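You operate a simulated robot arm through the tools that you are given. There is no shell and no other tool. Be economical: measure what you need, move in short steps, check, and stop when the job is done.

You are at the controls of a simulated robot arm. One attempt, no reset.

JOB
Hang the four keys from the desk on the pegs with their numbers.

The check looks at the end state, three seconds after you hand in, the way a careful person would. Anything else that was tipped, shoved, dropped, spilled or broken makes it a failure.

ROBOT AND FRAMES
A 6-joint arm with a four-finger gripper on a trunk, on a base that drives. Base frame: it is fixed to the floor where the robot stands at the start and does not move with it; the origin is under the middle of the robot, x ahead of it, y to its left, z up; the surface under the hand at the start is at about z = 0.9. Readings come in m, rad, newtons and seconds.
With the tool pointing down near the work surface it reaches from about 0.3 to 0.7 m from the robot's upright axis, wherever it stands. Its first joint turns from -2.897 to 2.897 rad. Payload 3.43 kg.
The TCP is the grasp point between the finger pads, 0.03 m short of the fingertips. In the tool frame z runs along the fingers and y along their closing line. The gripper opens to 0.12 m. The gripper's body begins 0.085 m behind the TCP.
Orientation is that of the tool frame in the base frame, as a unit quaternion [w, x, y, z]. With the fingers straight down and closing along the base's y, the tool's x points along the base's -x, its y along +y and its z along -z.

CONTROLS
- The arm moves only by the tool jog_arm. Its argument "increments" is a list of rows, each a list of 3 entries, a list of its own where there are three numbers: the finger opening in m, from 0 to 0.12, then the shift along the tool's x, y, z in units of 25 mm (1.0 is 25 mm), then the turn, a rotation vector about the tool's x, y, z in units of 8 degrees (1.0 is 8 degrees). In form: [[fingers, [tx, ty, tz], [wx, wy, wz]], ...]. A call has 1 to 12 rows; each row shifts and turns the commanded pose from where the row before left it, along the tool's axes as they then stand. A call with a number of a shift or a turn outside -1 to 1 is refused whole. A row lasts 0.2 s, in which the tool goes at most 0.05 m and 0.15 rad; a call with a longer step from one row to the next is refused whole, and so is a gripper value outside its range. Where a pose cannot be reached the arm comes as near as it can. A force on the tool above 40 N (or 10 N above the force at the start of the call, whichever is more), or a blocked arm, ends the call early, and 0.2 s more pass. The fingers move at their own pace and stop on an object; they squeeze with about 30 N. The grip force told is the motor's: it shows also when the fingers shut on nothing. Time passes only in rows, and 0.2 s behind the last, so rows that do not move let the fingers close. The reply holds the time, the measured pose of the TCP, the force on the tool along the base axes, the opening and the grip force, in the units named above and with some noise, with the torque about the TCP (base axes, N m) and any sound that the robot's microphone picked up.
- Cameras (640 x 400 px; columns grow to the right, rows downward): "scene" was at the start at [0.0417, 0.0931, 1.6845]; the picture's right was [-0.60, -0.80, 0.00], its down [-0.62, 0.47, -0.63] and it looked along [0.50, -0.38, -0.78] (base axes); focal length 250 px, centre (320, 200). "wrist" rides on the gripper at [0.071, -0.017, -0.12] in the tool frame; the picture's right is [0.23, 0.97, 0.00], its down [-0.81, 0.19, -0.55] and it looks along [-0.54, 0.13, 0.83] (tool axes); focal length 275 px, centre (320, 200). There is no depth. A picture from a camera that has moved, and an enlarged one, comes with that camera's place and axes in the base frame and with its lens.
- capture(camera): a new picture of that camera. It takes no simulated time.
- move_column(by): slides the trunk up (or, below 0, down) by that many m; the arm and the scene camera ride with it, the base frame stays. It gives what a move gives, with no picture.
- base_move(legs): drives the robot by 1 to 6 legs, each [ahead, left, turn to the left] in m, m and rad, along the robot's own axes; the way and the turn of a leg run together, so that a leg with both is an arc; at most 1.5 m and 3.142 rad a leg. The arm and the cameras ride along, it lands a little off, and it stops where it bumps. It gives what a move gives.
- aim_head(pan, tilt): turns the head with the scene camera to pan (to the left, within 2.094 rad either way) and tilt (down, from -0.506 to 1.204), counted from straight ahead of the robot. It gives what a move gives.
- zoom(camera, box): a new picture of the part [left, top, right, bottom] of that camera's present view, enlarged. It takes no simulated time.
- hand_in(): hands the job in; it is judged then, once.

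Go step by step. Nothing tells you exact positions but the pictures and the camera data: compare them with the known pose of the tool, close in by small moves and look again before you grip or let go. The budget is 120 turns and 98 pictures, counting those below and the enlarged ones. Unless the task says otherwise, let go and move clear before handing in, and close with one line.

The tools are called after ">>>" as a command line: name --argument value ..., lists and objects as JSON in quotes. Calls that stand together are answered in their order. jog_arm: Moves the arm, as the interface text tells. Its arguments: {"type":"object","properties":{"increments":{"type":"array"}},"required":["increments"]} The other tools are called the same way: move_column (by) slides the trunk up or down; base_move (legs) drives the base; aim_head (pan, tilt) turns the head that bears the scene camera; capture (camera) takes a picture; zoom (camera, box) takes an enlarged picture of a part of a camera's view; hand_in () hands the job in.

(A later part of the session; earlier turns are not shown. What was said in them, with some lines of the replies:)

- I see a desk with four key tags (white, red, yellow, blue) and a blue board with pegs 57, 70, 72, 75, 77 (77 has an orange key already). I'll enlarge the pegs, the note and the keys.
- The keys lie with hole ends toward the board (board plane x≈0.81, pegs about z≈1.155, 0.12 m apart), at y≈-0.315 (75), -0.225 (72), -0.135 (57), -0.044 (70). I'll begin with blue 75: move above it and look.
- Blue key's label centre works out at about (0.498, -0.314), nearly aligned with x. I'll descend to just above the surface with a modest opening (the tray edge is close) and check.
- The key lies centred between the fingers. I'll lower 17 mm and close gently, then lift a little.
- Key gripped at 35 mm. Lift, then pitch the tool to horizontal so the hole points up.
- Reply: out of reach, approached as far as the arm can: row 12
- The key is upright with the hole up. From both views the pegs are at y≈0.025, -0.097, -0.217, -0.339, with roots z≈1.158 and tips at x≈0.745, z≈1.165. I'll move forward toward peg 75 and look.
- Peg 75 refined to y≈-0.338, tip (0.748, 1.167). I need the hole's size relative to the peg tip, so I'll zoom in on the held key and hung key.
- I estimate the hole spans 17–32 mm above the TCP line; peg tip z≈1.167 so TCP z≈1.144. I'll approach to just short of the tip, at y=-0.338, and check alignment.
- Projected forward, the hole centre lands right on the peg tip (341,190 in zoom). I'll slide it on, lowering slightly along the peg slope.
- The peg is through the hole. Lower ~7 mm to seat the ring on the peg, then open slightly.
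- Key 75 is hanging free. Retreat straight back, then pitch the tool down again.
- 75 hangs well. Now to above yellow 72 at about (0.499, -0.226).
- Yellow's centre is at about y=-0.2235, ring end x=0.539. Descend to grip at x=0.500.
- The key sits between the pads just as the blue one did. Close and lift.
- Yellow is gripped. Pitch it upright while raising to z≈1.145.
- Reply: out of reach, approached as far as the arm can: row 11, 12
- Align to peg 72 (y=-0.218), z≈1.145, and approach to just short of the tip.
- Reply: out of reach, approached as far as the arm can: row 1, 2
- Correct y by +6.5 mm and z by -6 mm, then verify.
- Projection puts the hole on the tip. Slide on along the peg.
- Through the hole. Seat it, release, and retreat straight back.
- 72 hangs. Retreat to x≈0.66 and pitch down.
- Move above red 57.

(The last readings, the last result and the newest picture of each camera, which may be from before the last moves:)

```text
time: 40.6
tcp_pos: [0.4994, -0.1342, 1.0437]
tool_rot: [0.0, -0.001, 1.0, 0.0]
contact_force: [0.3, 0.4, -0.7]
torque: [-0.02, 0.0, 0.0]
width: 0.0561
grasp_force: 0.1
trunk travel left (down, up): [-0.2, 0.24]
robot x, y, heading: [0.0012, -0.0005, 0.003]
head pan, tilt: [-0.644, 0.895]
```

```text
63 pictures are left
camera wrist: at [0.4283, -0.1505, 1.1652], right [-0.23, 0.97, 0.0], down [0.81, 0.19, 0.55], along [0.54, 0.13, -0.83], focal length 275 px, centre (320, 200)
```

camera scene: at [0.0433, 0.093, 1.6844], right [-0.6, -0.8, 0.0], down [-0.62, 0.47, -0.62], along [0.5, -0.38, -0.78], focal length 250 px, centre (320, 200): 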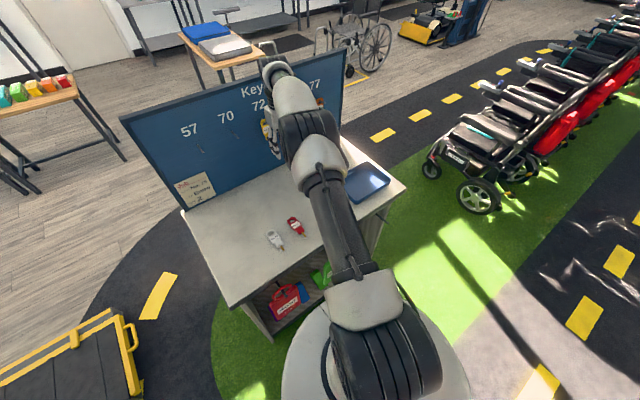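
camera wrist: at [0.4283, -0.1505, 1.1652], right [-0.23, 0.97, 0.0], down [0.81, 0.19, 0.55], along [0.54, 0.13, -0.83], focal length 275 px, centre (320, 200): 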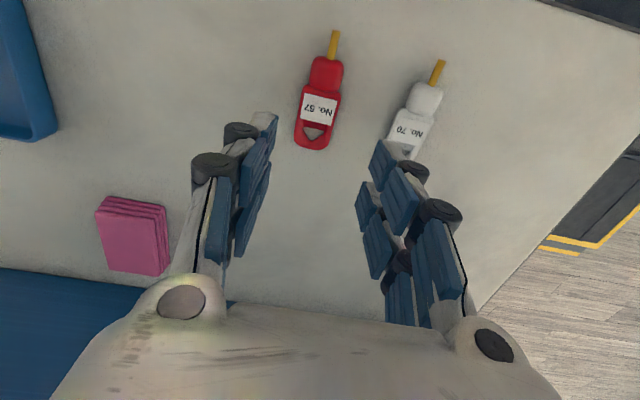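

Same relative placement as yellow; descend and grip.

>>> jog_arm --increments '[[0.056, [-0.02, 0.04, 0.85], [0, 0, 0]], [0.056, [0, 0, 0.9], [0, 0, 0]], [0.056, [0, 0, 0.9], [0, 0, 0]], [0.056, [0, 0, 0.9], [0, 0, 0]], [0.056, [0, 0, 0.5], [0, 0, 0]], [0.056, [0, 0, 0.32], [0, 0, 0]], [0.056, [0, 0, 0], [0, 0, 0]]]'

>>> capture --camera "wrist"

```text
time: 42.2
tcp_pos: [0.5003, -0.132, 0.9345]
tool_rot: [0.0, 0.0, 1.0, 0.0]
contact_force: [0.6, 0.2, -0.7]
torque: [-0.01, -0.01, -0.06]
width: 0.0558
grasp_force: 0.1
trunk travel left (down, up): [-0.2, 0.24]
robot x, y, heading: [0.0009, 0.0026, -0.004]
head pan, tilt: [-0.644, 0.895]
```

```text
62 pictures are left
camera wrist: at [0.4295, -0.1483, 1.0549], right [-0.23, 0.97, 0.0], down [0.81, 0.19, 0.55], along [0.54, 0.13, -0.83], focal length 275 px, centre (320, 200)
```

wrist: 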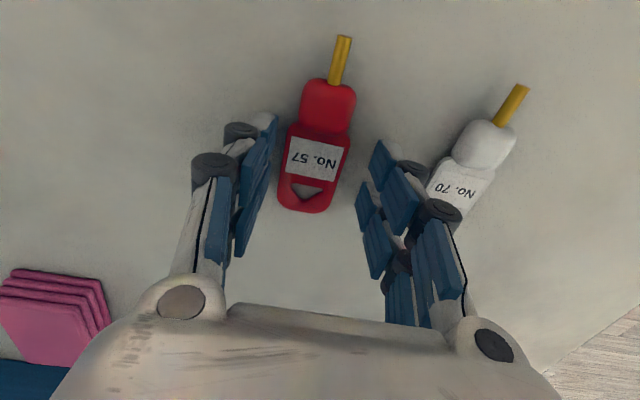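

Good. Close, lift, and carry forward/left toward peg 57.

>>> jog_arm --increments '[[0.03, [0, -0.06, 0], [0, 0, 0]], [0.02, [0, 0, 0], [0, 0, 0]], [0.02, [0, 0, 0], [0, 0, 0]], [0.02, [0, 0, 0], [0, 0, 0]], [0.02, [0, 0, -0.5], [0, 0, 0]], [0.02, [0, 0, -0.8], [0, 0, 0]], [0.02, [0, 0, -0.9], [0, 0, 0]], [0.02, [0, 0, -0.9], [0, 0, 0]], [0.02, [-0.8, 0.5, -0.9], [0, 0, 0]], [0.02, [-0.8, 0.9, -0.9], [0, 0, 0]], [0.02, [-0.8, 0.9, -0.9], [0, 0, 0]], [0.02, [-0.8, 0.9, -0.9], [0, 0, 0]]]'

>>> capture --camera "wrist"

```text
time: 44.8
tcp_pos: [0.5832, -0.0547, 1.1015]
tool_rot: [0.0, -0.001, 1.0, 0.0]
contact_force: [0.1, 0.4, 0.2]
torque: [0.0, -0.02, 0.0]
width: 0.0351
grasp_force: 29.5
trunk travel left (down, up): [-0.2, 0.24]
robot x, y, heading: [0.0009, 0.0003, -0.001]
head pan, tilt: [-0.644, 0.895]
```

```text
61 pictures are left
camera wrist: at [0.5118, -0.0703, 1.2231], right [-0.23, 0.97, 0.0], down [0.81, 0.19, 0.55], along [0.54, 0.13, -0.83], focal length 275 px, centre (320, 200)
```

wrist: 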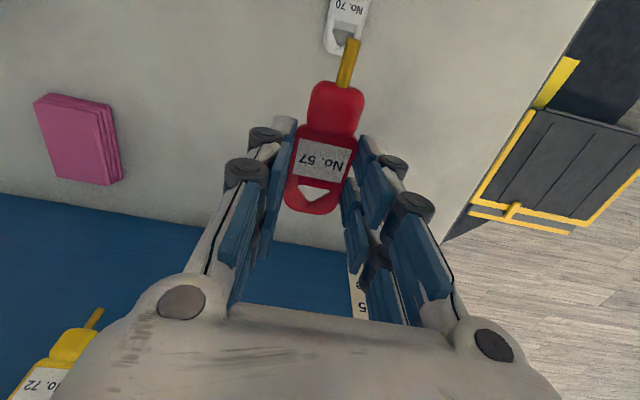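

Red held the same as blue. Move to y=0.023, x≈0.66, then pitch upright with a slight advance.

>>> jog_arm --increments '[[0.02, [-0.8, 0.777, -0.43], [0, 0, 0]], [0.02, [-0.8, 0.777, -0.43], [0, 0, 0]], [0.02, [-0.8, 0.777, -0.43], [0, 0, 0]], [0.02, [-0.8, 0.777, -0.43], [0, 0, 0]], [0.02, [0, 0, 0], [0, 0, 0]]]'

>>> jog_arm --increments '[[0.02, [0, 0, 0], [0, -0.9375, 0]], [0.02, [0, 0, 0], [0, -0.9375, 0]], [0.02, [0, 0, 0], [0, -0.9375, 0]], [0.02, [0, 0, 0], [0, -0.9375, 0]], [0.02, [0, 0, 0], [0, -0.9375, 0]], [0.02, [0, 0, 0], [0, -0.9375, 0]], [0.02, [0, 0, 0], [0, -0.9375, 0]], [0.02, [0, 0, 0.3], [0, -0.9375, 0]], [0.02, [0, 0, 0.3], [0, -0.9375, 0]], [0.02, [0, 0, 0.2], [0, -0.9375, 0]], [0.02, [0, 0, 0.2], [0, -0.9375, 0]], [0.02, [0, 0, 0.2], [0, -0.9375, 0]]]'

>>> capture --camera "scene"

>>> capture --camera "wrist"

```text
time: 46.0
tcp_pos: [0.6595, 0.0245, 1.1459]
tool_rot: [0.001, -0.001, 1.0, 0.0]
contact_force: [-0.1, -0.5, 0.1]
torque: [0.02, -0.01, 0.01]
width: 0.035
grasp_force: 29.7
trunk travel left (down, up): [-0.2, 0.24]
robot x, y, heading: [0.002, 0.0001, -0.003]
head pan, tilt: [-0.644, 0.895]
```

```text
time: 48.6
tcp_pos: [0.6866, 0.0235, 1.1326]
tool_rot: [0.708, -0.001, 0.706, 0.001]
contact_force: [0.2, 0.3, -0.3]
torque: [0.03, 0.02, 0.0]
width: 0.0351
grasp_force: 29.5
trunk travel left (down, up): [-0.2, 0.24]
robot x, y, heading: [0.0041, -0.0008, -0.001]
head pan, tilt: [-0.644, 0.895]
```

```text
60 pictures are left
camera scene: at [0.0425, 0.0931, 1.6844], right [-0.6, -0.8, 0.0], down [-0.62, 0.47, -0.63], along [0.5, -0.38, -0.78], focal length 250 px, centre (320, 200)
```

scene: 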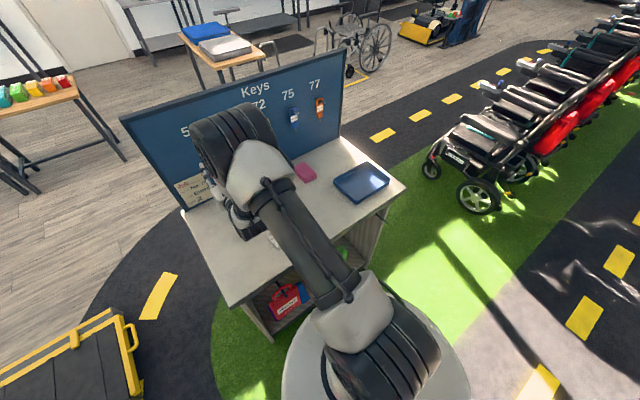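

```text
59 pictures are left
camera wrist: at [0.5665, 0.0072, 1.0622], right [0.0, 0.97, -0.23], down [-0.55, 0.19, 0.81], along [0.83, 0.13, 0.54], focal length 275 px, centre (320, 200)
```

wrist: 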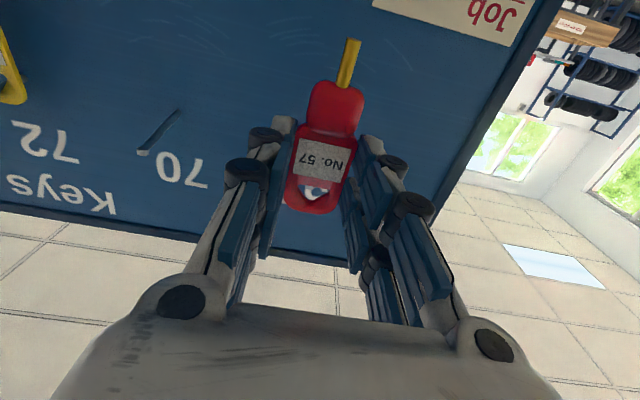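

The arm blocks the head camera, so I'll use the wrist view: advance slightly while ~11 mm low, where the tip should be seen through the hole.

>>> jog_arm --increments '[[0.02, [0, 0, 0.5], [0, 0, 0]], [0.02, [0, 0, 0], [0, 0, 0]]]'

>>> zoom --camera "wrist" --box '[240, 80, 400, 240]'

```text
time: 49.2
tcp_pos: [0.6985, 0.0237, 1.1335]
tool_rot: [0.707, 0.0, 0.707, 0.0]
contact_force: [0.0, 0.1, -0.2]
torque: [0.01, 0.02, 0.02]
width: 0.0351
grasp_force: 30.6
trunk travel left (down, up): [-0.2, 0.24]
robot x, y, heading: [0.0002, -0.0009, -0.002]
head pan, tilt: [-0.644, 0.895]
```

```text
2.50 times, centred on (320, 160) of wrist
camera zoom: at [0.5778, 0.0067, 1.0624], right [0.0, 0.97, -0.23], down [-0.55, 0.19, 0.81], along [0.83, 0.13, 0.54], focal length 688 px, centre (320, 300)
```

zoom: 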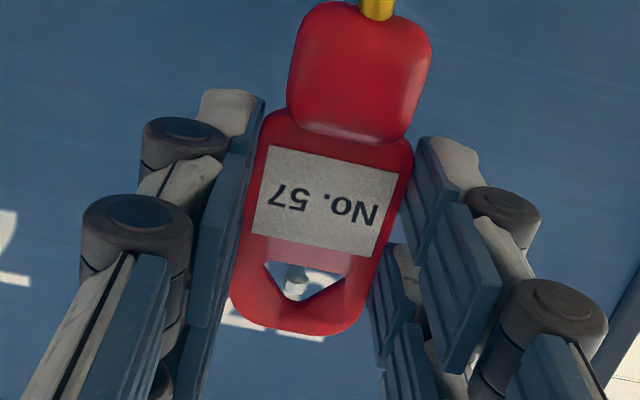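

The tip is visible through the hole and aligned (y≈0.024). Raise 11 mm, then slide on as before.

>>> jog_arm --increments '[[0.02, [-0.44, 0.01, 0], [0, 0, 0]], [0.02, [0, 0, 0.4], [0, 0, 0]], [0.02, [0, 0, 0.45], [0, 0, 0]], [0.02, [0.04, 0, 0.4], [0, 0, 0]], [0.02, [0.08, 0, 0.4], [0, 0, 0]], [0.02, [0.08, 0, 0.4], [0, 0, 0]], [0.02, [0, 0, 0], [0, 0, 0]]]'

>>> zoom --camera "wrist" --box '[240, 80, 400, 240]'

```text
time: 50.8
tcp_pos: [0.7523, 0.0228, 1.1393]
tool_rot: [0.707, 0.0, 0.707, 0.0]
contact_force: [0.9, -0.2, 0.0]
torque: [0.02, 0.0, -0.04]
width: 0.0349
grasp_force: 30.2
trunk travel left (down, up): [-0.2, 0.24]
robot x, y, heading: [-0.0017, -0.0016, 0.002]
head pan, tilt: [-0.644, 0.895]
```

```text
2.50 times, centred on (320, 160) of wrist
camera zoom: at [0.6302, 0.0066, 1.0688], right [0.0, 0.97, -0.23], down [-0.55, 0.19, 0.81], along [0.83, 0.13, 0.54], focal length 688 px, centre (320, 300)
```

zoom: 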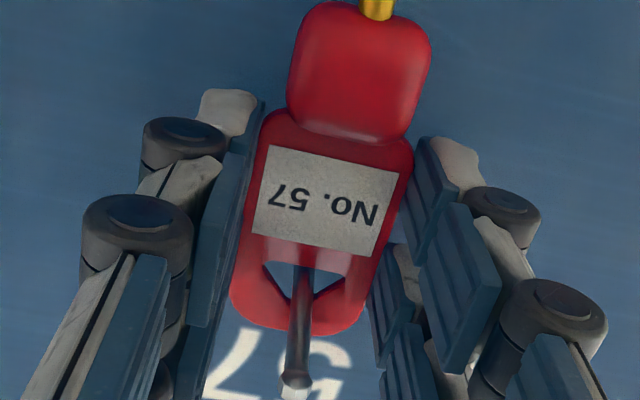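

Through. Seat, release, look.

>>> jog_arm --increments '[[0.02, [0.1, 0, 0], [0, 0, 0]], [0.02, [0.1, 0, 0], [0, 0, 0]], [0.02, [0.07, 0, 0], [0, 0, 0]], [0.02, [0, 0, 0], [0, 0, 0]], [0.04, [0, 0, 0], [0, 0, 0]], [0.05, [0, 0, 0], [0, 0, 0]], [0.06, [0, 0, 0], [0, 0, 0]], [0.06, [0, 0, 0], [0, 0, 0]]]'

>>> zoom --camera "wrist" --box '[240, 80, 400, 240]'

```text
time: 52.6
tcp_pos: [0.751, 0.0229, 1.1334]
tool_rot: [0.707, -0.001, 0.707, 0.001]
contact_force: [-0.8, 0.0, 0.2]
torque: [-0.01, 0.01, -0.01]
width: 0.0602
grasp_force: 0.0
trunk travel left (down, up): [-0.2, 0.24]
robot x, y, heading: [0.0005, -0.0016, 0.001]
head pan, tilt: [-0.644, 0.895]
```

```text
2.50 times, centred on (320, 160) of wrist
camera zoom: at [0.6304, 0.0068, 1.0623], right [0.0, 0.97, -0.23], down [-0.55, 0.19, 0.81], along [0.83, 0.13, 0.54], focal length 688 px, centre (320, 300)
```

zoom: 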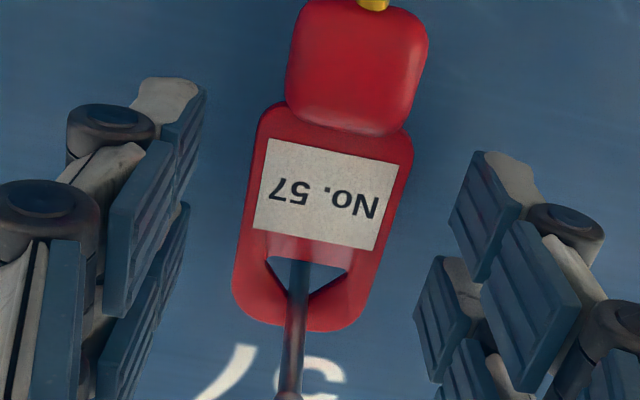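

57 hangs. Retreat and pitch down.

>>> jog_arm --increments '[[0.06, [0, 0, -0.5], [0, 0, 0]], [0.06, [0, 0, -0.7], [0, 0, 0]], [0.06, [0, 0, -0.7], [0, 0, 0]], [0.06, [0, 0, -0.7], [0, 0, 0]], [0.06, [0, 0, 0], [0, 0, 0]]]'

>>> jog_arm --increments '[[0.06, [0, 0, 0], [0, 0.9375, 0]], [0.06, [0, 0, 0], [0, 0.9375, 0]], [0.06, [0, 0, 0], [0, 0.9375, 0]], [0.06, [0, 0, 0], [0, 0.9375, 0]], [0.06, [0, 0, 0], [0, 0.9375, 0]], [0.06, [0, 0, 0], [0, 0.9375, 0]], [0.06, [0, 0, 0], [0, 0.9375, 0]], [0.06, [0, 0, 0], [0, 0.9375, 0]], [0.06, [0, 0, 0], [0, 0.9375, 0]], [0.06, [0, 0, 0], [0, 0.9375, 0]], [0.06, [0, 0, 0], [0, 0.9375, 0]], [0.06, [0, 0, 0], [0, 0.9375, 0]]]'

```text
time: 53.8
tcp_pos: [0.6879, 0.0224, 1.132]
tool_rot: [0.707, -0.001, 0.707, 0.001]
contact_force: [-0.1, 0.1, 1.1]
torque: [0.01, 0.0, 0.01]
width: 0.0602
grasp_force: 0.0
trunk travel left (down, up): [-0.2, 0.24]
robot x, y, heading: [0.0025, 0.0006, 0.001]
head pan, tilt: [-0.644, 0.895]
```

```text
time: 56.4
tcp_pos: [0.6872, 0.0289, 1.1313]
tool_rot: [0.04, -0.008, 0.999, 0.009]
contact_force: [-0.1, 0.0, 0.8]
torque: [0.01, 0.0, -0.01]
width: 0.0601
grasp_force: 0.1
out of reach, approached as far as the arm can: row 7
trunk travel left (down, up): [-0.2, 0.24]
robot x, y, heading: [-0.0043, 0.0, 0.003]
head pan, tilt: [-0.644, 0.895]
```

A small orientation residue remains; correct it and move above white 70.

>>> jog_arm --increments '[[0.056, [0.4, 0, -0.2], [0, 0, 0]], [0.056, [0.4, 0, -0.2], [0.13, 0.573, 0.115]], [0.056, [0.8, -0.36, 0.5], [0, 0, 0]], [0.056, [0.8, -0.36, 0.5], [0, 0, 0]], [0.056, [0.8, -0.36, 0.5], [0, 0, 0]], [0.056, [0.8, -0.36, 0.5], [0, 0, 0]], [0.056, [0.8, -0.36, 0.5], [0, 0, 0]], [0.056, [0.8, -0.36, 0.5], [0, 0, 0]], [0.056, [0.8, -0.36, 0.5], [0, 0, 0]], [0.056, [0.8, -0.36, 0.5], [0, 0, 0]], [0.056, [0, 0, 0], [0, 0, 0]]]'

>>> capture --camera "wrist"

>>> capture --camera "scene"

```text
time: 58.8
tcp_pos: [0.508, -0.0427, 1.0413]
tool_rot: [0.001, -0.001, 1.0, 0.0]
contact_force: [0.2, 0.4, -0.6]
torque: [-0.06, 0.0, 0.0]
width: 0.0562
grasp_force: 0.0
trunk travel left (down, up): [-0.2, 0.24]
robot x, y, heading: [-0.0006, -0.0021, 0.003]
head pan, tilt: [-0.644, 0.895]
```

```text
55 pictures are left
camera wrist: at [0.4364, -0.0585, 1.1616], right [-0.23, 0.97, 0.0], down [0.81, 0.19, 0.55], along [0.54, 0.13, -0.83], focal length 275 px, centre (320, 200)
```

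wrist: 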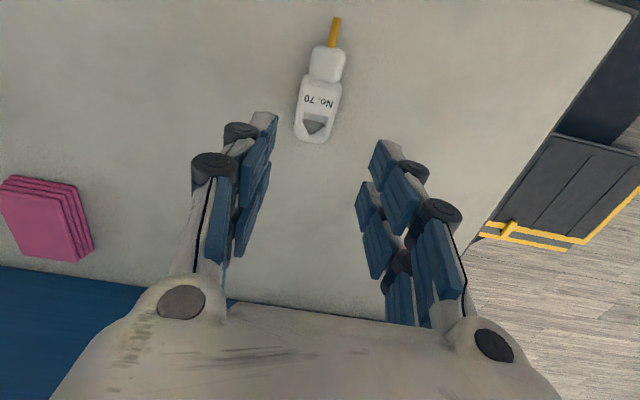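

```text
54 pictures are left
camera scene: at [0.0419, 0.0933, 1.6845], right [-0.6, -0.8, 0.0], down [-0.62, 0.47, -0.63], along [0.5, -0.38, -0.78], focal length 250 px, centre (320, 200)
```

scene: 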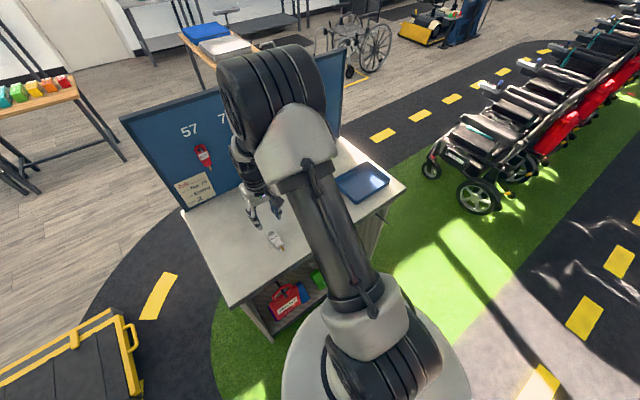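

White is at the same relative spot once I back up 8 mm. Descend.

>>> jog_arm --increments '[[0.056, [0.33, 0.0, 0.8], [0, 0, 0]], [0.056, [0, 0, 0.9], [0, 0, 0]], [0.056, [0, 0, 0.9], [0, 0, 0]], [0.056, [0, 0, 0.9], [0, 0, 0]], [0.056, [0, 0, 0.5], [0, 0, 0]], [0.056, [0, 0, 0.28], [0, 0, 0]], [0.056, [0, 0, 0], [0, 0, 0]]]'

>>> capture --camera "wrist"

```text
time: 60.4
tcp_pos: [0.4985, -0.0428, 0.9341]
tool_rot: [0.001, 0.0, 1.0, 0.0]
contact_force: [-0.2, -0.5, -0.1]
torque: [0.02, -0.02, -0.01]
width: 0.0559
grasp_force: 0.0
trunk travel left (down, up): [-0.2, 0.24]
robot x, y, heading: [-0.001, 0.0037, -0.002]
head pan, tilt: [-0.644, 0.895]
```

```text
53 pictures are left
camera wrist: at [0.4276, -0.0591, 1.0551], right [-0.23, 0.97, 0.0], down [0.81, 0.19, 0.55], along [0.54, 0.13, -0.83], focal length 275 px, centre (320, 200)
```

wrist: 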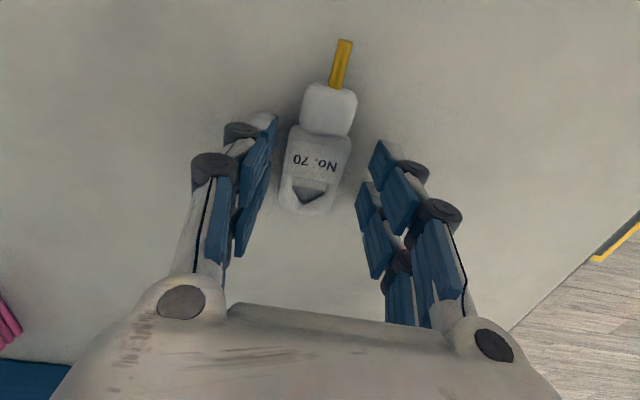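

Close, lift and carry toward peg 70.

>>> jog_arm --increments '[[0.03, [0, 0, 0], [0, 0, 0]], [0.02, [0, 0, 0], [0, 0, 0]], [0.02, [0, 0, 0], [0, 0, 0]], [0.02, [0, 0, 0], [0, 0, 0]], [0.02, [0, 0, -0.5], [0, 0, 0]], [0.02, [0, 0, -0.8], [0, 0, 0]], [0.02, [0, 0, -0.9], [0, 0, 0]], [0.02, [0, 0, -0.9], [0, 0, 0]], [0.02, [-0.8, -0.3, -0.9], [0, 0, 0]], [0.02, [-0.8, -0.3, -0.9], [0, 0, 0]], [0.02, [-0.8, -0.3, -0.9], [0, 0, 0]], [0.02, [-0.8, -0.3, -0.9], [0, 0, 0]]]'

>>> jog_arm --increments '[[0.02, [-0.8, -0.25, -0.43], [0, 0, 0]], [0.02, [-0.8, -0.25, -0.43], [0, 0, 0]], [0.02, [-0.8, -0.25, -0.43], [0, 0, 0]], [0.02, [-0.8, -0.25, -0.43], [0, 0, 0]], [0.02, [0, 0, 0], [0, 0, 0]]]'

>>> capture --camera "wrist"

```text
time: 63.0
tcp_pos: [0.5775, -0.073, 1.1019]
tool_rot: [0.0, 0.0, 1.0, 0.0]
contact_force: [0.3, -0.3, -0.6]
torque: [-0.02, -0.02, 0.01]
width: 0.0352
grasp_force: 29.8
trunk travel left (down, up): [-0.2, 0.24]
robot x, y, heading: [0.0016, 0.0001, -0.002]
head pan, tilt: [-0.644, 0.895]
```

```text
time: 64.2
tcp_pos: [0.6583, -0.0962, 1.1452]
tool_rot: [0.001, 0.0, 1.0, 0.0]
contact_force: [-1.0, 0.6, 0.1]
torque: [0.01, 0.03, 0.02]
width: 0.0348
grasp_force: 29.7
trunk travel left (down, up): [-0.2, 0.24]
robot x, y, heading: [0.0007, -0.0035, -0.002]
head pan, tilt: [-0.644, 0.895]
```

```text
52 pictures are left
camera wrist: at [0.5858, -0.1122, 1.2658], right [-0.23, 0.97, 0.0], down [0.81, 0.19, 0.55], along [0.54, 0.13, -0.83], focal length 275 px, centre (320, 200)
```

wrist: 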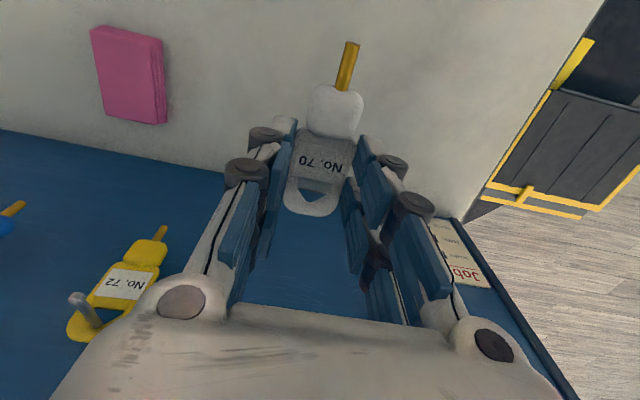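

White held about 1 mm further out than blue. Pitch upright with slight advance.

>>> jog_arm --increments '[[0.02, [0, 0, 0], [0, -0.9375, 0]], [0.02, [0, 0, 0], [0, -0.9375, 0]], [0.02, [0, 0, 0], [0, -0.9375, 0]], [0.02, [0, 0, 0], [0, -0.9375, 0]], [0.02, [0, 0, 0], [0, -0.9375, 0]], [0.02, [0, 0, 0], [0, -0.9375, 0]], [0.02, [0, 0, 0], [0, -0.9375, 0]], [0.02, [0, 0, 0.3], [0, -0.9375, 0]], [0.02, [0, 0, 0.4], [0, -0.9375, 0]], [0.02, [0, 0, 0.3], [0, -0.9375, 0]], [0.02, [0, 0, 0.3], [0, -0.9375, 0]], [0.02, [0, 0, 0.3], [0, -0.9375, 0]]]'

>>> zoom --camera "wrist" --box '[240, 80, 400, 240]'

>>> capture --camera "scene"

```text
time: 66.8
tcp_pos: [0.6939, -0.083, 1.1239]
tool_rot: [0.645, 0.005, 0.763, 0.031]
contact_force: [0.8, 0.1, 0.7]
torque: [0.02, -0.02, 0.0]
width: 0.0347
grasp_force: 29.6
out of reach, approached as far as the arm can: row 6, 7, 12
trunk travel left (down, up): [-0.2, 0.24]
robot x, y, heading: [-0.0017, 0.0039, 0.0]
head pan, tilt: [-0.644, 0.895]
```

```text
2.50 times, centred on (320, 160) of wrist
camera zoom: at [0.5648, -0.1001, 1.073], right [-0.07, 0.98, -0.17], down [-0.41, 0.13, 0.9], along [0.91, 0.14, 0.4], focal length 688 px, centre (320, 300)
```

zoom: 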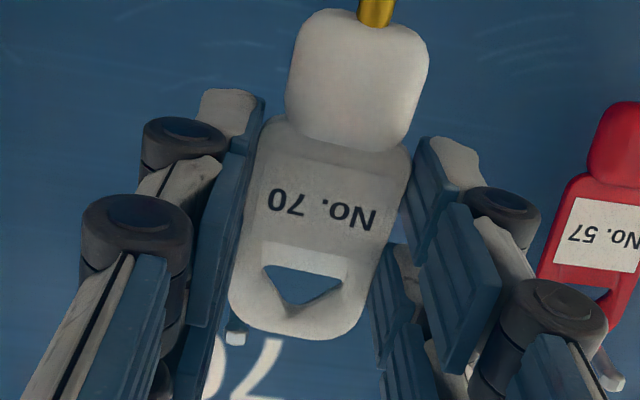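

```text
50 pictures are left
camera scene: at [0.0427, 0.0932, 1.6844], right [-0.6, -0.8, 0.0], down [-0.62, 0.47, -0.63], along [0.5, -0.38, -0.78], focal length 250 px, centre (320, 200)
```

scene: 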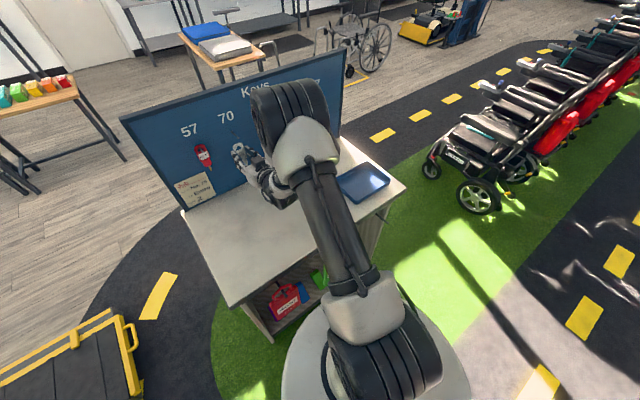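

The orientation lags by ~10°; correct it and align y to -0.0975, then look for the tip through the hole.

>>> jog_arm --increments '[[0.02, [0, 0, 0], [0.132, -0.5975, -0.183]], [0.02, [0, 0, 0], [0.132, -0.5975, -0.183]], [0.02, [0, 0, 0], [0, 0, 0]]]'

```text
time: 67.6
tcp_pos: [0.7261, -0.1098, 1.1435]
tool_rot: [0.705, 0.009, 0.708, 0.021]
contact_force: [2.6, 5.3, -0.5]
torque: [-0.1, 0.04, 0.08]
width: 0.0328
grasp_force: 29.9
out of reach, approached as far as the arm can: row 1, 2
trunk travel left (down, up): [-0.2, 0.24]
robot x, y, heading: [0.001, -0.0025, 0.0]
head pan, tilt: [-0.644, 0.895]
```

It jumped forward and there's light contact; look before moving.

>>> zoom --camera "wrist" --box '[240, 80, 400, 240]'

>>> zoom --camera "scene" --box '[190, 100, 290, 200]'

```text
2.50 times, centred on (320, 160) of wrist
camera zoom: at [0.6056, -0.1248, 1.0723], right [-0.02, 0.98, -0.19], down [-0.55, 0.15, 0.82], along [0.83, 0.12, 0.54], focal length 688 px, centre (320, 300)
```

zoom: 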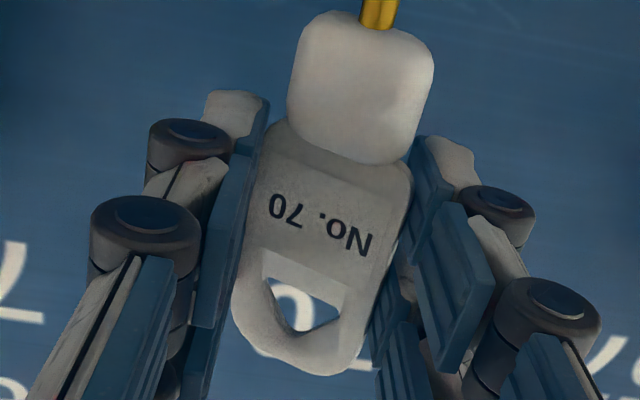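

```text
4.00 times, centred on (240, 150) of scene
camera zoom: at [0.0417, 0.0943, 1.6844], right [-0.6, -0.8, 0.0], down [-0.62, 0.47, -0.63], along [0.5, -0.38, -0.78], focal length 998 px, centre (640, 400)
```

zoom: 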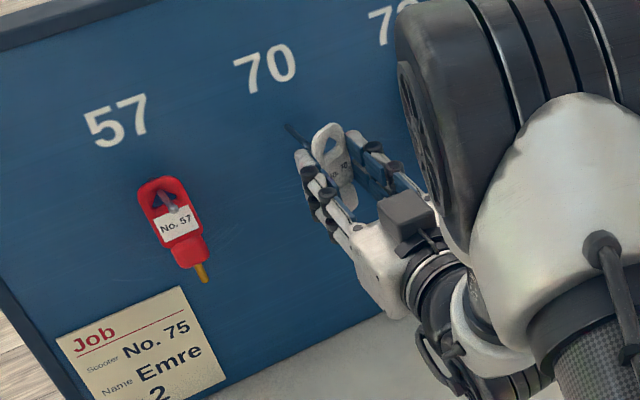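

The key touched the peg and tilted in the grip. The arm is cramped this near; I'll drive the base back 0.1 m, which pulls the hand straight back.

>>> base_move --legs '[[-0.1, 0, 0]]'

>>> zoom --camera "wrist" --box '[240, 80, 400, 240]'

>>> capture --camera "scene"

```text
time: 68.8
tcp_pos: [0.6235, -0.1129, 1.1433]
tool_rot: [0.705, 0.011, 0.709, 0.019]
contact_force: [-0.4, 0.5, -0.5]
torque: [0.0, 0.04, 0.01]
width: 0.0328
grasp_force: 30.1
trunk travel left (down, up): [-0.2, 0.24]
robot x, y, heading: [-0.1002, 0.0026, 0.004]
head pan, tilt: [-0.644, 0.895]
```

```text
2.50 times, centred on (320, 160) of wrist
camera zoom: at [0.5035, -0.127, 1.0724], right [-0.01, 0.98, -0.19], down [-0.55, 0.15, 0.82], along [0.83, 0.12, 0.54], focal length 688 px, centre (320, 300)
```

zoom: 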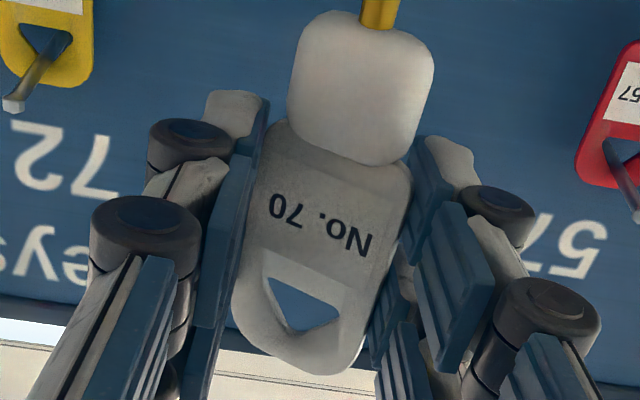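

```text
46 pictures are left
camera scene: at [-0.0598, 0.0931, 1.6845], right [-0.6, -0.8, 0.0], down [-0.62, 0.47, -0.63], along [0.5, -0.38, -0.78], focal length 250 px, centre (320, 200)
```

scene: 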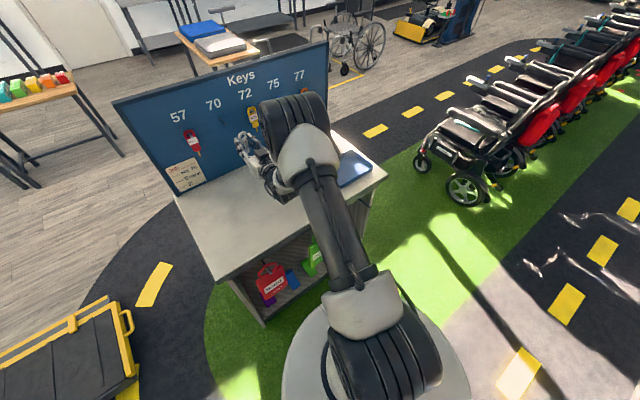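

The key leans back ~13° and is slightly rolled, but held firmly. I'll pitch the tool nose-down to make the key vertical and re-align.

>>> jog_arm --increments '[[0.02, [0, 0, 0], [0.058, 0.79, -0.145]], [0.02, [0, 0, 0], [0.058, 0.79, -0.145]], [0.02, [0, 0, 0], [0, 0, 0]]]'

>>> capture --camera "wrist"

>>> zoom --camera "scene" --box '[200, 80, 300, 180]'

```text
time: 69.5
tcp_pos: [0.6263, -0.1137, 1.1432]
tool_rot: [0.622, -0.002, 0.783, 0.003]
contact_force: [0.2, -0.6, -0.2]
torque: [-0.01, 0.01, 0.02]
width: 0.0324
grasp_force: 30.2
trunk travel left (down, up): [-0.2, 0.24]
robot x, y, heading: [-0.0996, -0.0039, -0.003]
head pan, tilt: [-0.644, 0.895]
```

```text
45 pictures are left
camera wrist: at [0.492, -0.1296, 1.101], right [-0.06, 0.97, -0.22], down [-0.36, 0.19, 0.92], along [0.93, 0.13, 0.34], focal length 275 px, centre (320, 200)
```

wrist: 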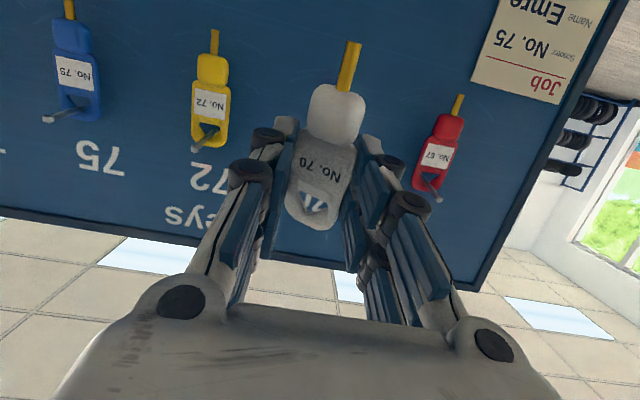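

```text
4.00 times, centred on (250, 130) of scene
camera zoom: at [-0.0579, 0.0931, 1.6845], right [-0.6, -0.8, 0.0], down [-0.62, 0.47, -0.63], along [0.5, -0.38, -0.78], focal length 998 px, centre (600, 480)
```

zoom: 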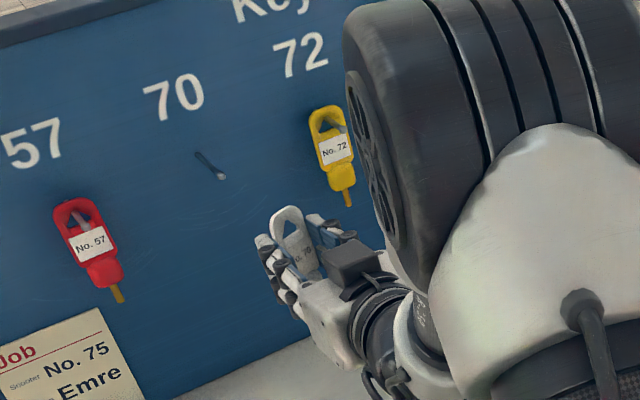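

Zoom both views to measure where the hole now is.

>>> zoom --camera "scene" --box '[240, 110, 300, 150]'

>>> zoom --camera "wrist" --box '[240, 80, 400, 240]'

```text
10.00 times, centred on (270, 130) of scene
camera zoom: at [-0.0579, 0.0931, 1.6845], right [-0.6, -0.8, 0.0], down [-0.62, 0.47, -0.63], along [0.5, -0.38, -0.78], focal length 2495 px, centre (820, 900)
```

zoom: 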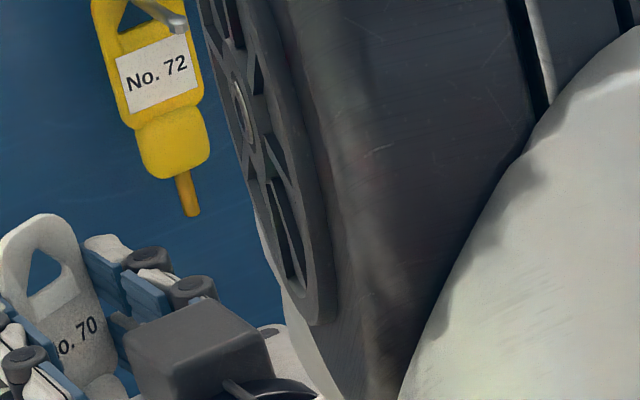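

```text
2.50 times, centred on (320, 160) of wrist
camera zoom: at [0.492, -0.1296, 1.101], right [-0.06, 0.97, -0.22], down [-0.36, 0.19, 0.92], along [0.93, 0.13, 0.34], focal length 688 px, centre (320, 300)
```

zoom: 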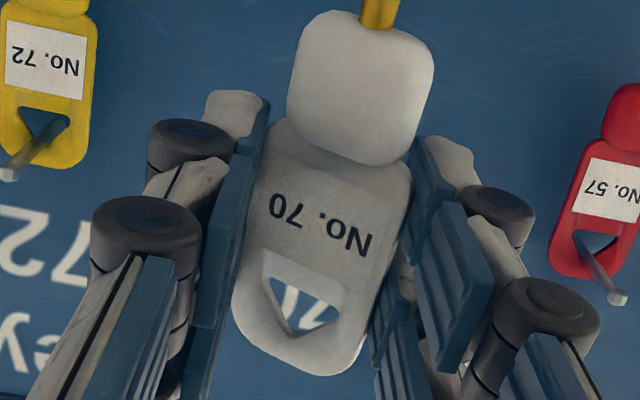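

Triangulated: hole centre is (+0.025, +0.001, +0.018) from the TCP. Target TCP y≈-0.098, z≈1.149; approach to x≈0.70.

>>> jog_arm --increments '[[0.02, [-0.225, 0.157, 0.707], [0, 0, 0]], [0.02, [-0.225, 0.157, 0.707], [0, 0, 0]], [0.02, [-0.225, 0.157, 0.707], [0, 0, 0]], [0.02, [-0.225, 0.157, 0.707], [0, 0, 0]], [0.02, [0, 0, 0], [0, 0, 0]]]'

>>> zoom --camera "scene" --box '[220, 95, 280, 135]'

>>> zoom --camera "wrist" --box '[240, 80, 400, 240]'

```text
time: 70.8
tcp_pos: [0.7002, -0.0967, 1.149]
tool_rot: [0.623, -0.003, 0.782, 0.002]
contact_force: [0.3, 0.4, -0.6]
torque: [0.0, 0.02, 0.05]
width: 0.0326
grasp_force: 30.5
trunk travel left (down, up): [-0.2, 0.24]
robot x, y, heading: [-0.1027, -0.0002, 0.001]
head pan, tilt: [-0.644, 0.895]
```

```text
10.00 times, centred on (250, 115) of scene
camera zoom: at [-0.0582, 0.093, 1.6845], right [-0.6, -0.8, 0.0], down [-0.62, 0.47, -0.63], along [0.5, -0.38, -0.78], focal length 2495 px, centre (1020, 1050)
```

zoom: 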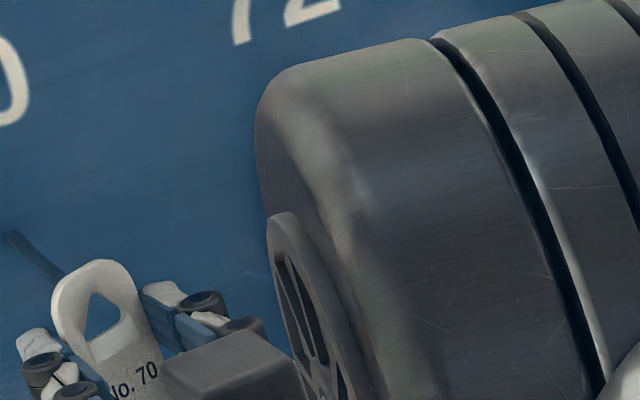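

```text
2.50 times, centred on (320, 160) of wrist
camera zoom: at [0.5667, -0.1147, 1.1077], right [-0.06, 0.97, -0.22], down [-0.36, 0.19, 0.91], along [0.93, 0.13, 0.34], focal length 688 px, centre (320, 300)
```

zoom: 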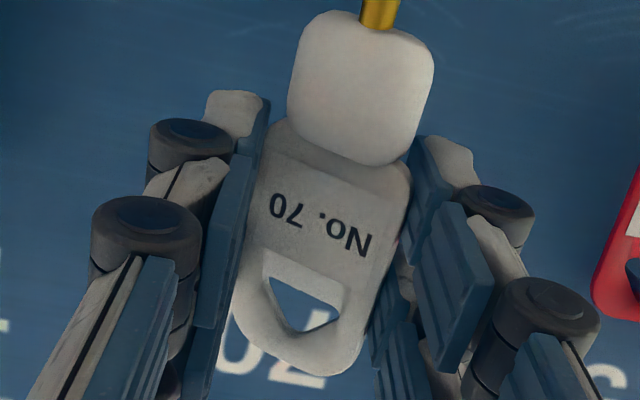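

Predicted alignment is within ~1 mm in both views. Advance so the tip enters the hole, then check.

>>> jog_arm --increments '[[0.02, [-0.108, 0.02, 0.468], [0, 0, 0]], [0.02, [-0.108, 0, 0.468], [0, 0, 0]], [0.02, [-0.05, 0, 0.352], [0, 0, 0]], [0.02, [0, 0, 0], [0, 0, 0]]]'

>>> zoom --camera "wrist" --box '[240, 80, 400, 240]'

```text
time: 71.8
tcp_pos: [0.7313, -0.0957, 1.1486]
tool_rot: [0.623, -0.001, 0.783, 0.001]
contact_force: [0.5, 0.0, -0.1]
torque: [0.02, 0.03, 0.02]
width: 0.0323
grasp_force: 29.8
trunk travel left (down, up): [-0.2, 0.24]
robot x, y, heading: [-0.0992, -0.0006, -0.002]
head pan, tilt: [-0.644, 0.895]
```

```text
2.50 times, centred on (320, 160) of wrist
camera zoom: at [0.5987, -0.1119, 1.1064], right [-0.05, 0.97, -0.22], down [-0.36, 0.19, 0.91], along [0.93, 0.13, 0.34], focal length 688 px, centre (320, 300)
```

zoom: 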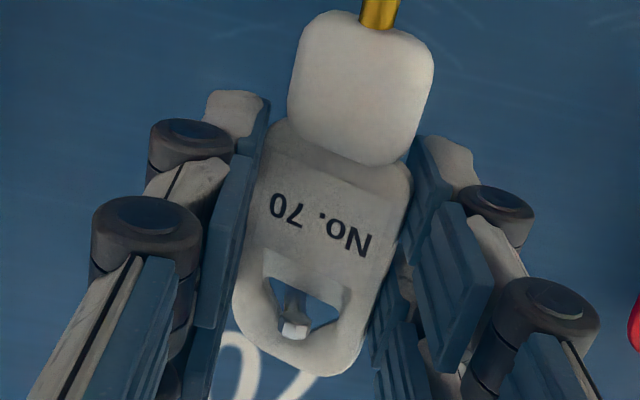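

The tip is entering cleanly. Continue along the peg.

>>> jog_arm --increments '[[0.02, [-0.02, -0.04, 0.45], [0, 0, 0]], [0.02, [-0.02, 0, 0.45], [0, 0, 0]], [0.02, [0, 0, 0], [0, 0, 0]]]'

>>> zoom --camera "wrist" --box '[240, 80, 400, 240]'

>>> zoom --camera "scene" --box '[200, 95, 280, 145]'

```text
time: 72.5
tcp_pos: [0.7552, -0.098, 1.1429]
tool_rot: [0.622, 0.0, 0.783, 0.0]
contact_force: [0.1, 0.4, -0.6]
torque: [-0.01, 0.01, -0.02]
width: 0.0323
grasp_force: 29.7
trunk travel left (down, up): [-0.2, 0.24]
robot x, y, heading: [-0.1007, 0.0024, -0.004]
head pan, tilt: [-0.644, 0.895]
```

```text
2.50 times, centred on (320, 160) of wrist
camera zoom: at [0.621, -0.1132, 1.1012], right [-0.05, 0.97, -0.22], down [-0.36, 0.19, 0.91], along [0.93, 0.13, 0.34], focal length 688 px, centre (320, 300)
```

zoom: 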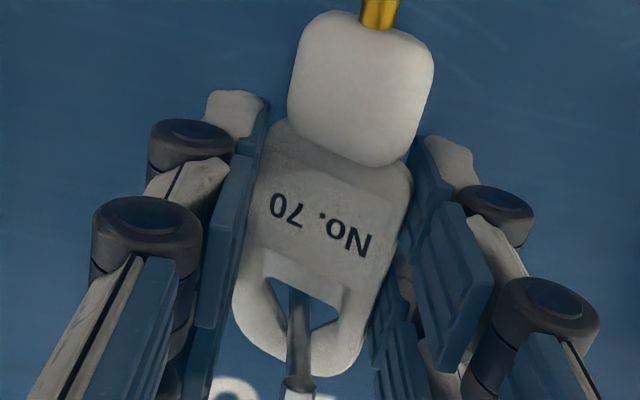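

```text
8.00 times, centred on (240, 120) of scene
camera zoom: at [-0.0581, 0.0932, 1.6845], right [-0.6, -0.8, 0.0], down [-0.62, 0.47, -0.63], along [0.5, -0.38, -0.78], focal length 1996 px, centre (960, 840)
```

zoom: 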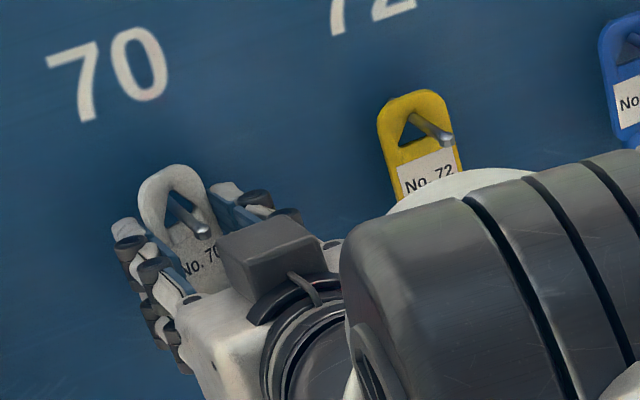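

The peg is well through. Lower to seat and check force.

>>> jog_arm --increments '[[0.02, [0.08, 0, 0.018], [0, 0, 0]], [0.02, [0.08, 0, 0.018], [0, 0, 0]], [0.02, [0.08, 0, 0.018], [0, 0, 0]], [0.02, [0.04, 0, 0.01], [0, 0, 0]], [0.02, [0, 0, 0], [0, 0, 0]]]'

>>> zoom --camera "wrist" --box '[240, 80, 400, 240]'

```text
time: 73.8
tcp_pos: [0.7545, -0.0972, 1.1374]
tool_rot: [0.623, -0.001, 0.782, 0.001]
contact_force: [1.2, -2.8, 2.2]
torque: [0.06, -0.05, -0.08]
width: 0.0323
grasp_force: 30.0
trunk travel left (down, up): [-0.2, 0.24]
robot x, y, heading: [-0.0987, 0.0017, -0.003]
head pan, tilt: [-0.644, 0.895]
```

```text
2.50 times, centred on (320, 160) of wrist
camera zoom: at [0.6207, -0.113, 1.0956], right [-0.05, 0.97, -0.22], down [-0.36, 0.19, 0.91], along [0.93, 0.13, 0.34], focal length 688 px, centre (320, 300)
```

zoom: 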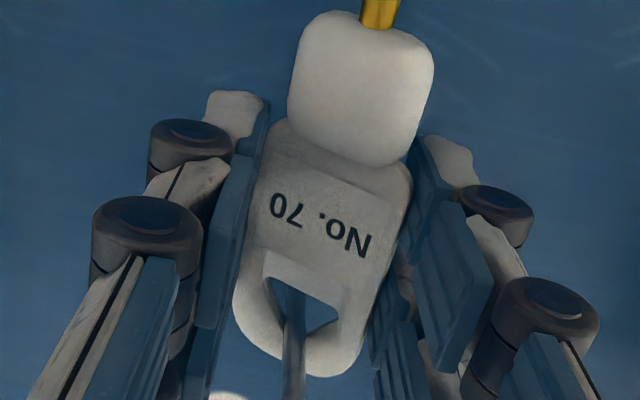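

Contact with the peg is felt; release gently.

>>> jog_arm --increments '[[0.035, [0, 0, 0], [0, 0, 0]], [0.04, [0, 0, 0], [0, 0, 0]], [0.05, [0, 0, 0], [0, 0, 0]], [0.06, [0, 0, 0], [0, 0, 0]], [0.06, [0, 0, 0], [0, 0, 0]], [0.06, [0, 0, 0], [0, 0, 0]]]'

>>> zoom --camera "wrist" --box '[240, 80, 400, 240]'

>>> zoom --camera "scene" --box '[200, 95, 280, 145]'

```text
time: 75.2
tcp_pos: [0.7542, -0.0958, 1.1364]
tool_rot: [0.623, -0.001, 0.782, 0.0]
contact_force: [0.2, 0.0, 0.2]
torque: [0.01, 0.01, -0.02]
width: 0.06
grasp_force: 0.0
trunk travel left (down, up): [-0.2, 0.24]
robot x, y, heading: [-0.0973, 0.0005, -0.001]
head pan, tilt: [-0.644, 0.895]
```

```text
2.50 times, centred on (320, 160) of wrist
camera zoom: at [0.6206, -0.1123, 1.0952], right [-0.05, 0.97, -0.22], down [-0.36, 0.19, 0.91], along [0.93, 0.13, 0.34], focal length 688 px, centre (320, 300)
```

zoom: 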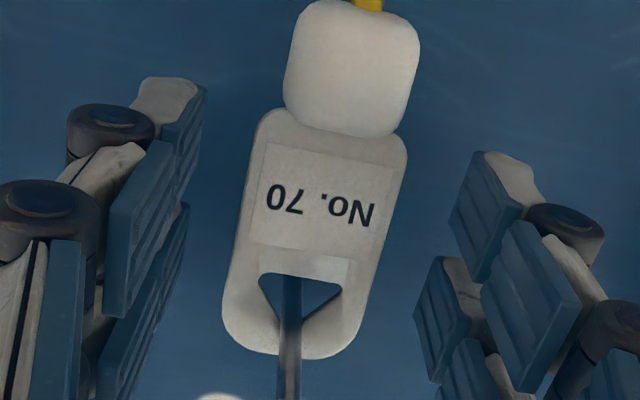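

```text
8.00 times, centred on (240, 120) of scene
camera zoom: at [-0.0579, 0.0932, 1.6845], right [-0.6, -0.8, 0.0], down [-0.62, 0.47, -0.63], along [0.5, -0.38, -0.78], focal length 1996 px, centre (960, 840)
```

zoom: 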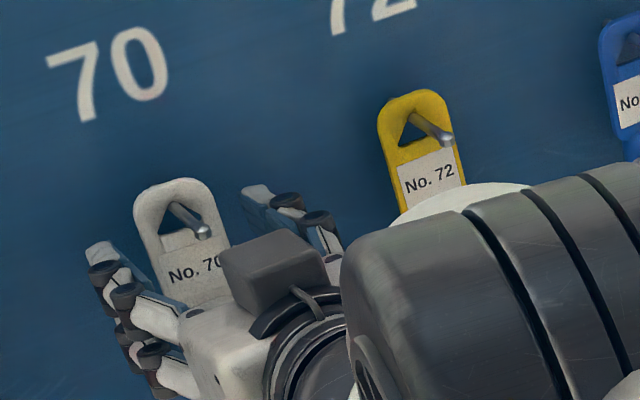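

70 hangs freely. Back the robot straight away and inspect the whole board.

>>> base_move --legs '[[-0.2, 0, 0]]'

>>> capture --camera "wrist"

>>> capture --camera "scene"

>>> zoom --camera "scene" --box '[150, 60, 330, 180]'

```text
time: 76.7
tcp_pos: [0.5603, -0.0951, 1.1378]
tool_rot: [0.623, -0.002, 0.782, 0.001]
contact_force: [-0.7, -0.3, -0.1]
torque: [0.0, 0.05, 0.01]
width: 0.0602
grasp_force: 0.0
trunk travel left (down, up): [-0.2, 0.24]
robot x, y, heading: [-0.2969, 0.0028, -0.006]
head pan, tilt: [-0.644, 0.895]
```

```text
33 pictures are left
camera wrist: at [0.4256, -0.1112, 1.0958], right [-0.05, 0.97, -0.22], down [-0.36, 0.19, 0.91], along [0.93, 0.13, 0.34], focal length 275 px, centre (320, 200)
```

wrist: 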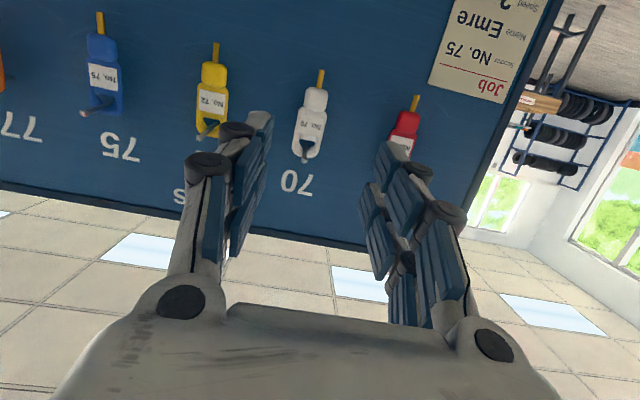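

```text
32 pictures are left
camera scene: at [-0.2537, 0.0935, 1.6845], right [-0.6, -0.8, 0.0], down [-0.62, 0.47, -0.63], along [0.5, -0.38, -0.78], focal length 250 px, centre (320, 200)
```

scene: 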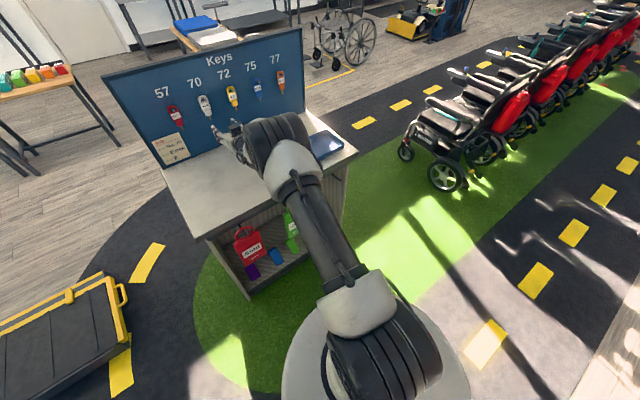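

```text
3.33 times, centred on (240, 120) of scene
camera zoom: at [-0.2537, 0.0935, 1.6845], right [-0.6, -0.8, 0.0], down [-0.62, 0.47, -0.63], along [0.5, -0.38, -0.78], focal length 832 px, centre (587, 467)
```

zoom: 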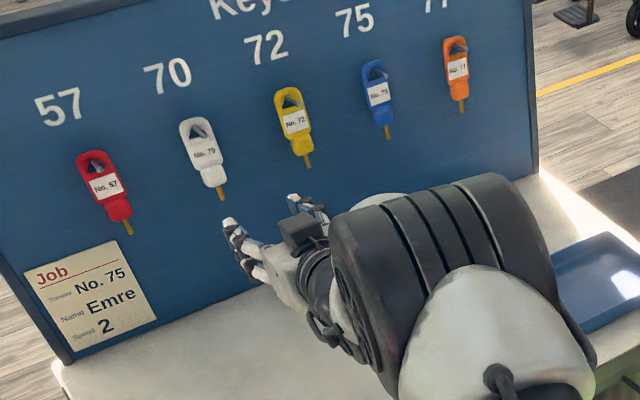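

All four keys hang on their matching pegs, the hand is clear, and nothing else looks moved. Handing in.

>>> hand_in

```text
The job is handed in.
```

Keys 57, 70, 72 and 75 are hanging on the pegs with their numbers, the gripper is open and clear of the board, and the job is handed in.
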